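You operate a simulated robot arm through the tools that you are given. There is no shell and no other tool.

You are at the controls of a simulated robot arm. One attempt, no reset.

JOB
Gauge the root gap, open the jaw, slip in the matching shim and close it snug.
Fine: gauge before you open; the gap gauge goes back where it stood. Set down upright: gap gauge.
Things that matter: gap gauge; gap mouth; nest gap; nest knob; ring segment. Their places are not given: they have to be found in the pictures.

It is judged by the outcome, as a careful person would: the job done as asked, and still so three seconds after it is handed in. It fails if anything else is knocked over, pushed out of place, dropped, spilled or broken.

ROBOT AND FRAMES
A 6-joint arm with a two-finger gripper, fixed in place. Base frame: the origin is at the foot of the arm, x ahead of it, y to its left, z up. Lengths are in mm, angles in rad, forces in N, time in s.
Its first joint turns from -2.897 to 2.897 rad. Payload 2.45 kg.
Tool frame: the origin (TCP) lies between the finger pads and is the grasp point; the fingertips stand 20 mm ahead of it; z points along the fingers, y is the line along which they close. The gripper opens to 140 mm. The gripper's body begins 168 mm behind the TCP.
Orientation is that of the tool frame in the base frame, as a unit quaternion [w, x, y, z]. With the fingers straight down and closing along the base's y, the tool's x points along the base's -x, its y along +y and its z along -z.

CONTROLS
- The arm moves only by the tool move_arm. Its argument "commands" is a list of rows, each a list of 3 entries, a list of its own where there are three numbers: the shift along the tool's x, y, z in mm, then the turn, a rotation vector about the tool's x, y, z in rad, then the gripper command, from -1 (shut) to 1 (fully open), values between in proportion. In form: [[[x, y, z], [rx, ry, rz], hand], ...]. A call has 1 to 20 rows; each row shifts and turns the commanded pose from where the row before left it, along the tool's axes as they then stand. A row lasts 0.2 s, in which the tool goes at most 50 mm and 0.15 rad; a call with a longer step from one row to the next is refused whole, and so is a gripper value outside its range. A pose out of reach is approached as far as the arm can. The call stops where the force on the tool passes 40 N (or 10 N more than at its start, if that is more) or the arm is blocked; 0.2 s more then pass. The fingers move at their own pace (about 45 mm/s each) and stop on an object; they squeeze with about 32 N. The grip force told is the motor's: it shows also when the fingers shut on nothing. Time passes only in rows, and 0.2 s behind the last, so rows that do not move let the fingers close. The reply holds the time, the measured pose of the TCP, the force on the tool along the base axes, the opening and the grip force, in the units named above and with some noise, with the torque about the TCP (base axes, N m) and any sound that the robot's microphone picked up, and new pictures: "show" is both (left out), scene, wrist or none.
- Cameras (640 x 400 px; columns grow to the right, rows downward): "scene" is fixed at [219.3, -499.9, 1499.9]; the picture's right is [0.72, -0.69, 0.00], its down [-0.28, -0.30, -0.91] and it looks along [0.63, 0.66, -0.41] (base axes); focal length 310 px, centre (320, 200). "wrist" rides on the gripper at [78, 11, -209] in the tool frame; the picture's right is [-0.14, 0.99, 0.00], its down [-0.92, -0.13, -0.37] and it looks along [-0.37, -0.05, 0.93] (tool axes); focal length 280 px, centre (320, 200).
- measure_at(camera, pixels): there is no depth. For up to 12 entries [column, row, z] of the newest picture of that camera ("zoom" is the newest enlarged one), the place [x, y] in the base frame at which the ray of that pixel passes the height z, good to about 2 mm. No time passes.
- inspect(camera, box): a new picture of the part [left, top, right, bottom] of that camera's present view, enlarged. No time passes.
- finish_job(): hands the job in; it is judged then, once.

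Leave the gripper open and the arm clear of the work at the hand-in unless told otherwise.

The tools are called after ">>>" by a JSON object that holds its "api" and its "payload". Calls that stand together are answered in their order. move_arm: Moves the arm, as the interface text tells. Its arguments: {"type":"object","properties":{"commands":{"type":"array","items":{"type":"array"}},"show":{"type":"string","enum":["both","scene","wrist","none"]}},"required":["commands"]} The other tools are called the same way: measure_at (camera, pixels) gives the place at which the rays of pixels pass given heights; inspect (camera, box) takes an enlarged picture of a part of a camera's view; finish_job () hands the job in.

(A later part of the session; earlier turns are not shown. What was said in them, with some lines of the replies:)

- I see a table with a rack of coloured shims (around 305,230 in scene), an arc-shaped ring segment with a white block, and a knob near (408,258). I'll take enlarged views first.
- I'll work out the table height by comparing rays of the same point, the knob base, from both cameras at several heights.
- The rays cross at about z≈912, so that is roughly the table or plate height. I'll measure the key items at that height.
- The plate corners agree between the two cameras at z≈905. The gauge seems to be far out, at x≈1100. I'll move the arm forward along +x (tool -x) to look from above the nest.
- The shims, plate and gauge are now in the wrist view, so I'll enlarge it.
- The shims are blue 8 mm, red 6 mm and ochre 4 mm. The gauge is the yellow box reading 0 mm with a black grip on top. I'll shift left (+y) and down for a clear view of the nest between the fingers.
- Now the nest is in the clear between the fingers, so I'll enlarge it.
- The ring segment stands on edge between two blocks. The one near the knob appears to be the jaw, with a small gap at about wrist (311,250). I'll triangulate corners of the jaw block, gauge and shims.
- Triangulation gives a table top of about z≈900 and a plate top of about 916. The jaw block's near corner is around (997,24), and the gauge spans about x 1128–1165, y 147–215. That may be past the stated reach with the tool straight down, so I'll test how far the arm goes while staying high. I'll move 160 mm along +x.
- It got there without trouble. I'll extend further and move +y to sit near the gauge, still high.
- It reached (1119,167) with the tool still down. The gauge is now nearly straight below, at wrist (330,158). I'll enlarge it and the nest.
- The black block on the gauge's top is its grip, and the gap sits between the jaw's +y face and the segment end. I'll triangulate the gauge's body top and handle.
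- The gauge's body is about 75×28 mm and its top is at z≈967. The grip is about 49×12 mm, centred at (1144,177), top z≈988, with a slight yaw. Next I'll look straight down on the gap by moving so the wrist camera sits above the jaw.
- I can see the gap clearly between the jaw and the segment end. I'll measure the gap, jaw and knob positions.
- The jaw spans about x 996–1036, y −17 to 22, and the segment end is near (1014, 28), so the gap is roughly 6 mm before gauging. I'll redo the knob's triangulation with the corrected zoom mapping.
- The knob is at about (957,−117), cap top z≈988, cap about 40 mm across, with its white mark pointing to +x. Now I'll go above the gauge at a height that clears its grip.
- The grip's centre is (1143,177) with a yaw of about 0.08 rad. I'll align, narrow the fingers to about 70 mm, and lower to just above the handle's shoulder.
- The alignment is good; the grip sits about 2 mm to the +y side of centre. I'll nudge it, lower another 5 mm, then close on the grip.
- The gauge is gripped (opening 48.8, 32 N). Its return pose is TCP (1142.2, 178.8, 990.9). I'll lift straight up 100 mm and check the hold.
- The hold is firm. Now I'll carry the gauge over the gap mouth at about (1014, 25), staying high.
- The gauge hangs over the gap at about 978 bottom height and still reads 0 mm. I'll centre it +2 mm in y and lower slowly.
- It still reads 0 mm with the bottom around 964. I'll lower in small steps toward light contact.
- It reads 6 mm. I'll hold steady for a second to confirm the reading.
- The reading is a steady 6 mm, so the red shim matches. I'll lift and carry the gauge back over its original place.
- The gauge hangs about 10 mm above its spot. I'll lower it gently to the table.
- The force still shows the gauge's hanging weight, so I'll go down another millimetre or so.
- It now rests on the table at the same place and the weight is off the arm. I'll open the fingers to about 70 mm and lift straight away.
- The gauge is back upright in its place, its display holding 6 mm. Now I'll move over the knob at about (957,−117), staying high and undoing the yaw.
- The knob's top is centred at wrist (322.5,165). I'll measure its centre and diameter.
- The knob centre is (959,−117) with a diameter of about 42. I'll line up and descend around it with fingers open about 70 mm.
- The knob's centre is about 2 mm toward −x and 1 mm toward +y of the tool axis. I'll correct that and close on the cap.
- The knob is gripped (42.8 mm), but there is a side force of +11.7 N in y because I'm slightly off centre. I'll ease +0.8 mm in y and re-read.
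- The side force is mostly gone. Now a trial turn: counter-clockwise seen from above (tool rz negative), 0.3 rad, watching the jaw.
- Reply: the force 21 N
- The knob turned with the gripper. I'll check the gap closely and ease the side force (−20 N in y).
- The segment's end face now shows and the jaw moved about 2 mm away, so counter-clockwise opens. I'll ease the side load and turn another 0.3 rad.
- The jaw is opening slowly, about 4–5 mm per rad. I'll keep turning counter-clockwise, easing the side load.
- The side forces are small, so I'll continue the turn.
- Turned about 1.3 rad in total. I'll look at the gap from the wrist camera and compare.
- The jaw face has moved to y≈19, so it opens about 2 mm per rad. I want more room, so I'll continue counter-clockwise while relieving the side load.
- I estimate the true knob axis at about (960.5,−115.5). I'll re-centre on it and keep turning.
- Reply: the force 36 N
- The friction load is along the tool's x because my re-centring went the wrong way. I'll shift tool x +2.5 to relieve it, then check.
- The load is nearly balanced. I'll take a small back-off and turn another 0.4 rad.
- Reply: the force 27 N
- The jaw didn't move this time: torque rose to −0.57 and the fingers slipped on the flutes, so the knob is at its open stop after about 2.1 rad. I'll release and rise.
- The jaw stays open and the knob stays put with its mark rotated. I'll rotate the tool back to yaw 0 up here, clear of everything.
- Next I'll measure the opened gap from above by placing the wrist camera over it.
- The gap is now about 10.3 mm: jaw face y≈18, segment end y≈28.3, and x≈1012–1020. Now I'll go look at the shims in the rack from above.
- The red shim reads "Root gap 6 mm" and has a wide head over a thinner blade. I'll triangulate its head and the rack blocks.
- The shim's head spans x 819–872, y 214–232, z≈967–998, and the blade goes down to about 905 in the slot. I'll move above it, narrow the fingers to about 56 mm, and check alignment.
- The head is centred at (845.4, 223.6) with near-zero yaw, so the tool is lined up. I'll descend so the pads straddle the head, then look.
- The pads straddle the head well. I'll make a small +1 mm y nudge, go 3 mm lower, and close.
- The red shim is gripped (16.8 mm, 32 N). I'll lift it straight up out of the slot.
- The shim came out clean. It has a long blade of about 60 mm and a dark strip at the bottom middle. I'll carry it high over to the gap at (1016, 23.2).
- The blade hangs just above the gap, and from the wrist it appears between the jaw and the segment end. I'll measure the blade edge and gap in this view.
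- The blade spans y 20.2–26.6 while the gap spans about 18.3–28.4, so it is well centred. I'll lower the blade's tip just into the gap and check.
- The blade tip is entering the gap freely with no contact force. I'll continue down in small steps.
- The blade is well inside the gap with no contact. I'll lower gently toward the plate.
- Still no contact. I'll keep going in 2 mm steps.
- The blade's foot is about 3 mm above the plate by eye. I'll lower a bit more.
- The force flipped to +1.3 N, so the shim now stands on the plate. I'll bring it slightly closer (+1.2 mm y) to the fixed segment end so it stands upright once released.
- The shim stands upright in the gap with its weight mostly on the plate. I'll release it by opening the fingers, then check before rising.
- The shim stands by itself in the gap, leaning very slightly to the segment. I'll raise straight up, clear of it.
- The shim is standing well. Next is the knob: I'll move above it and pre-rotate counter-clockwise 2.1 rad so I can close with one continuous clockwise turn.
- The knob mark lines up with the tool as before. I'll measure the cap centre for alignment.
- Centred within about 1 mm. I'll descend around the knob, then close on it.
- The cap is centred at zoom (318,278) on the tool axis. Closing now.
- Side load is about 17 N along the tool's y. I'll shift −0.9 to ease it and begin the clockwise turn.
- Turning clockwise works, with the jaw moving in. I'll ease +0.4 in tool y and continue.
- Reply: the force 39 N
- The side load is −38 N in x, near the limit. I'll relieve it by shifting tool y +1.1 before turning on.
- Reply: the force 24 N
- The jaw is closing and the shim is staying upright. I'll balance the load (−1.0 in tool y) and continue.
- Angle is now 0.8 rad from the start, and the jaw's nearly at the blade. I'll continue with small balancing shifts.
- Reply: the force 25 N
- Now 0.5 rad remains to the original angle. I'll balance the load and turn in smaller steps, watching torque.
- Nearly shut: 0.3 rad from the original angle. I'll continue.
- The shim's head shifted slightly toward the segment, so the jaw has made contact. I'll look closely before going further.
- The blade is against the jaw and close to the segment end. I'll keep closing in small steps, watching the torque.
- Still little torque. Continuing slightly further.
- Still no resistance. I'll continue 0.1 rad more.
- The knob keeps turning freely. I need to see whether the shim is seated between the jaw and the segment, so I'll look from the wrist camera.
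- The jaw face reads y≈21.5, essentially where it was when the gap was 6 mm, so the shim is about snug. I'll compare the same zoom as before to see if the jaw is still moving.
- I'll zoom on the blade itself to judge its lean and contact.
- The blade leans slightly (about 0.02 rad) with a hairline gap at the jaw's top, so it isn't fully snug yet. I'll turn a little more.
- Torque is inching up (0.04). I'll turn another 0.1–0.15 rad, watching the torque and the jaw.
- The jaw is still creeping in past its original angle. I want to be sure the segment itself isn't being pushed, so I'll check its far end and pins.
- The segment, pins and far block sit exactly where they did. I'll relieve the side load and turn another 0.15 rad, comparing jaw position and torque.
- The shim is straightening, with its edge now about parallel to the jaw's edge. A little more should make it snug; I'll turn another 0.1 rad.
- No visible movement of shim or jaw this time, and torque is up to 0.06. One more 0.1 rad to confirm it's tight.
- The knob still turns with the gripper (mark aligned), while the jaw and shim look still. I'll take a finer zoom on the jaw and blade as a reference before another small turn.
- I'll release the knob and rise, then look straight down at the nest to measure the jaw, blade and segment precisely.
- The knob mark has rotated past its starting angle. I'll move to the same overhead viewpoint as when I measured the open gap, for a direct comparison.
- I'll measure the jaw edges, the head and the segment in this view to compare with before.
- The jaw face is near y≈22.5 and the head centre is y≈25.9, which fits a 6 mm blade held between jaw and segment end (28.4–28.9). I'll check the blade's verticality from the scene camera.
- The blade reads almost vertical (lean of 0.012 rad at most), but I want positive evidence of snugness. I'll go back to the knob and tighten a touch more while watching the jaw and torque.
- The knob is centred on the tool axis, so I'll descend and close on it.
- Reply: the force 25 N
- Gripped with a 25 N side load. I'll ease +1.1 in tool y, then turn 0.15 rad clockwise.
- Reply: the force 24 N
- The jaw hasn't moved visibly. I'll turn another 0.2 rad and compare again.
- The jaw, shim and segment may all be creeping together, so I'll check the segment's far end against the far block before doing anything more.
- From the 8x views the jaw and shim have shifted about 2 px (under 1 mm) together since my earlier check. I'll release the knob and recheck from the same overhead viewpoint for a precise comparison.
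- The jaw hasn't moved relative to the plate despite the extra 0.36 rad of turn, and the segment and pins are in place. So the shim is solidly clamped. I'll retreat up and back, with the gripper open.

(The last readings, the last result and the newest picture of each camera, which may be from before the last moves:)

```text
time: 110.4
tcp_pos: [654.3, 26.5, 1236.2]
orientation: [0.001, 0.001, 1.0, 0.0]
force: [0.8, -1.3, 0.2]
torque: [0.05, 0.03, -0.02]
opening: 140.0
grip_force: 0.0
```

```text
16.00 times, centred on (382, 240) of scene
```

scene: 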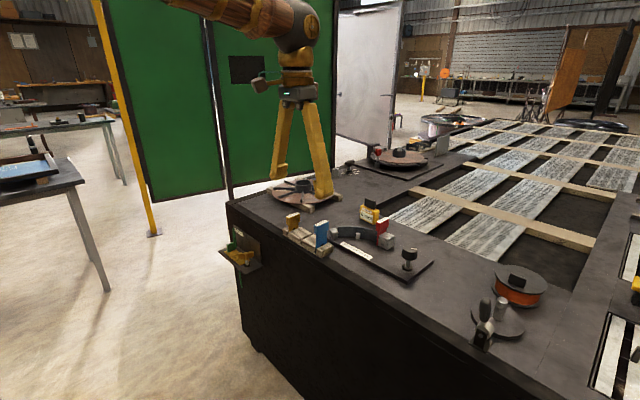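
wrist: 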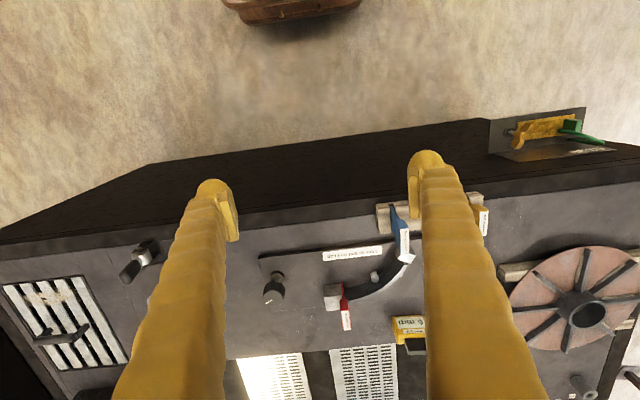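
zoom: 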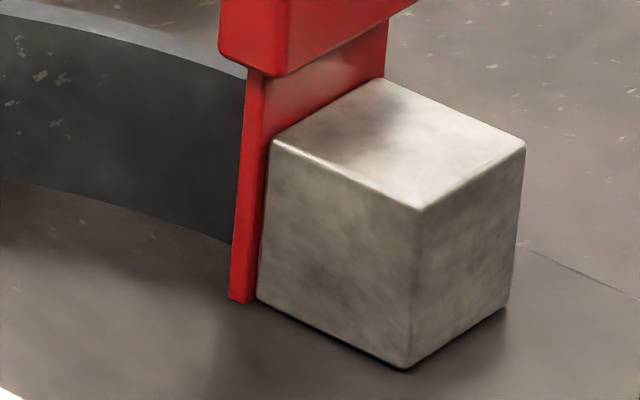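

Everything stands in place. I'll take one more same-frame comparison with the gauging-time view, where the jaw sat at the 6 mm gap, to check how far the jaw has closed.

>>> {"api": "inspect", "payload": {"camera": "scene", "box": [340, 195, 436, 255]}}

>>> {"api": "inspect", "payload": {"camera": "scene", "box": [360, 215, 456, 275]}}

```text
6.67 times, centred on (388, 225) of scene
```

zoom: 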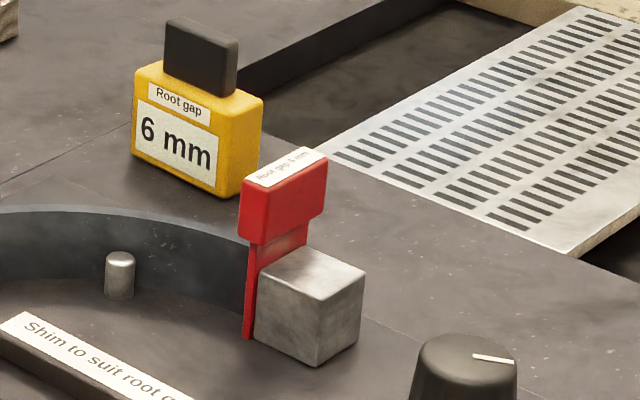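

```text
6.67 times, centred on (408, 245) of scene
```

zoom: 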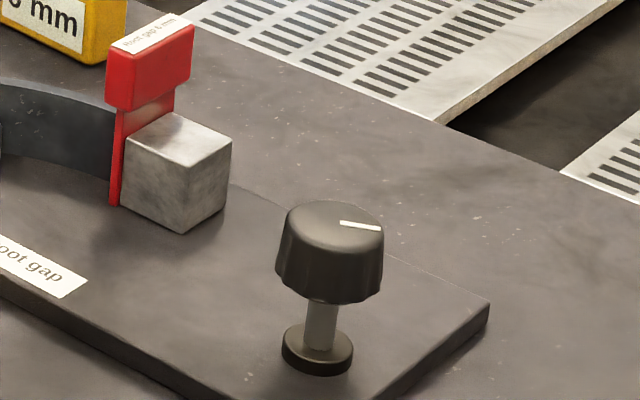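

The jaw is 1–1.5 mm past its original position, implying the blade is a bit thinner than nominal. To be sure the blade truly touches the segment end, I'll view the contact line from the +y side with the wrist camera, under the head's overhang.

>>> {"api": "move_arm", "payload": {"commands": [[[-42.7, 15.8, 0], [0, 0, 0], 0.5], [[-42.7, 15.8, 0], [0, 0, 0], 0], [[-42.7, 15.8, 0], [0, 0, 0], -0.5], [[-42.7, 15.8, 0], [0, 0, 0], -0.5], [[-42.7, 15.8, 0], [0, 0, 0], -0.5], [[-42.7, 15.8, 0], [0, 0, 0], -0.5], [[-42.7, 15.8, 0], [0, 0, 0], -0.5], [[-42.7, 15.8, 0], [0, 0, 0], -0.5], [[-42.7, 15.8, 0], [0, 0, 0], -0.5], [[0, 0, 40], [0, 0, 0], -0.5], [[0, 0, 40], [0, 0, 0], -0.5], [[0, 0, 40], [0, 0, 0], -0.5], [[0, 0, 40], [0, 0, 0], -0.5], [[0, 0, 35], [0, 0, 0], -0.5], [[0, 0, 0], [0, 0, 0], -0.5]], "show": "wrist"}}

>>> {"api": "inspect", "payload": {"camera": "wrist", "box": [150, 130, 230, 180]}}

```text
time: 113.6
tcp_pos: [1040.1, 166.6, 1043.1]
orientation: [0.001, 0.001, 1.0, -0.001]
force: [0.5, 0.1, -0.9]
torque: [-0.02, 0.0, -0.02]
opening: 34.9
grip_force: 0.2
```

wrist: 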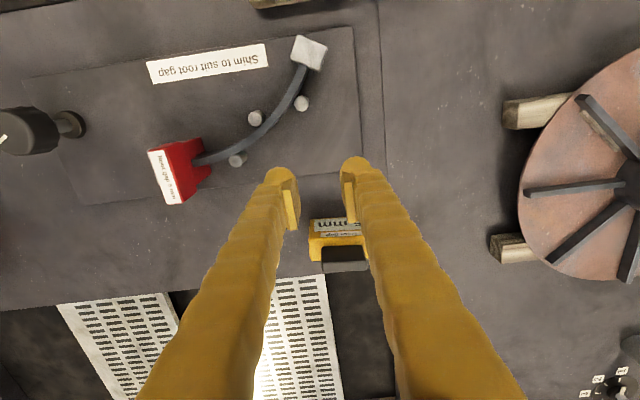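

```text
8.00 times, centred on (190, 155) of wrist
```

zoom: 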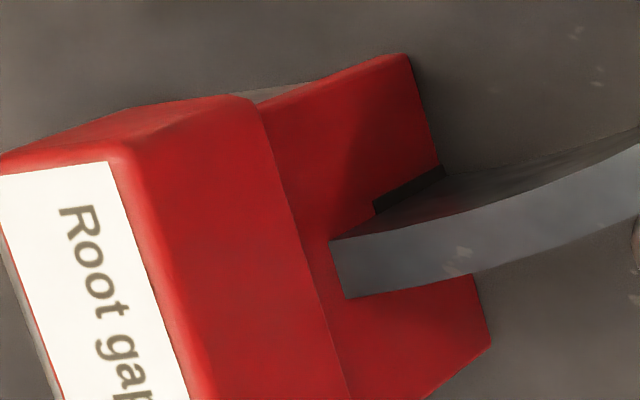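

The segment's end meets the blade's face along its whole height with no visible gap, and the scene view showed the jaw tight on the other side, so the shim is snug. I'll retreat up and back, gripper open.

>>> {"api": "move_arm", "payload": {"commands": [[[0, 0, -40], [0, 0, 0], -0.5], [[0, 0, -40], [0, 0, 0], -0.5], [[0, 0, -40], [0, 0, 0], 0], [[0, 0, -40], [0, 0, 0], 0.5], [[0, 0, -35], [0, 0, 0], 1], [[43, -15.5, 0], [0, 0, 0], 1], [[43, -15.5, 0], [0, 0, 0], 1], [[43, -15.5, 0], [0, 0, 0], 1], [[43, -15.5, 0], [0, 0, 0], 1], [[43, -15.5, 0], [0, 0, 0], 1], [[43, -15.5, 0], [0, 0, 0], 1], [[43, -15.5, 0], [0, 0, 0], 1], [[43, -15.5, 0], [0, 0, 0], 1], [[43, -15.5, 0], [0, 0, 0], 1], [[0, 0, 0], [0, 0, 0], 1], [[0, 0, 0], [0, 0, 0], 1]], "show": "both"}}

>>> {"api": "inspect", "payload": {"camera": "scene", "box": [270, 180, 450, 292]}}

```text
time: 117.0
tcp_pos: [651.9, 26.2, 1236.2]
orientation: [-0.001, 0.0, 1.0, 0.0]
force: [-0.7, -0.6, -0.2]
torque: [-0.02, 0.03, 0.01]
opening: 140.2
grip_force: 0.0
```

scene: 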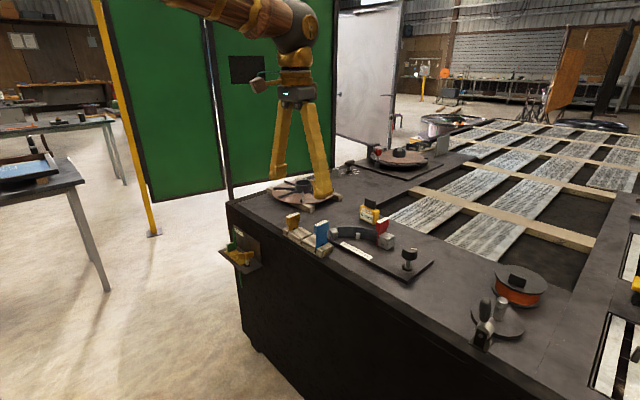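
wrist: 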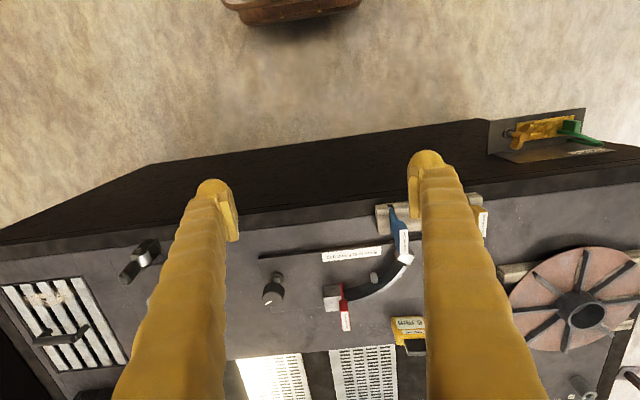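

```text
3.56 times, centred on (360, 236) of scene
```

zoom: 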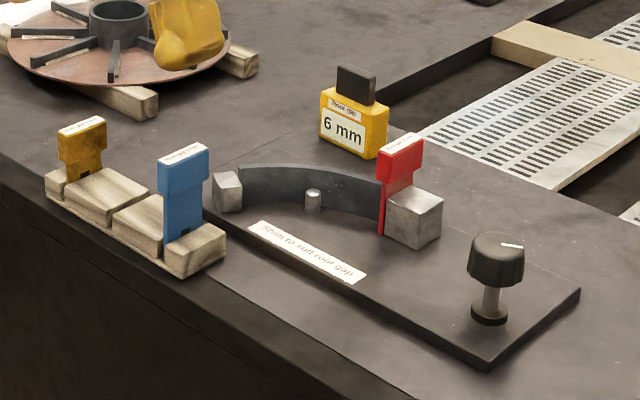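

The gauge stands upright in its original place and reads 6 mm. The red 6 mm shim is clamped between the jaw and the segment. The other shims and parts are undisturbed, and the arm is clear with the gripper open. I'm handing in the job.

>>> {"api": "finish_job", "payload": {}}

```text
The job is handed in.
```

I've handed the job in: the root gap gauged at 6 mm, and the red 6 mm shim is now in the gap with the jaw closed snug on it. I haven't seen the result of the judging.

- **Gauging:** I gauged the gap before opening the jaw. The gauge is back where it stood, upright, still showing 6 mm.
- **Opening:** Turning the knob counter-clockwise to its stop opened the gap to about 10 mm.
- **Closing:** I closed the knob about 1.1 rad past where it started. The jaw went roughly 1–1.5 mm further in than its original position, so the blade looks a little thinner than its 6 mm label.
- **Snugness:** The torque reading never rose clearly, so I judged this from the pictures. The last 0.36 rad of turn moved the jaw by no more than about 0.5 mm. The segment's end meets the blade with no visible gap.
- **Everything else:** The ring segment, pins and other shims look undisturbed. The arm is clear of the work with the gripper open.
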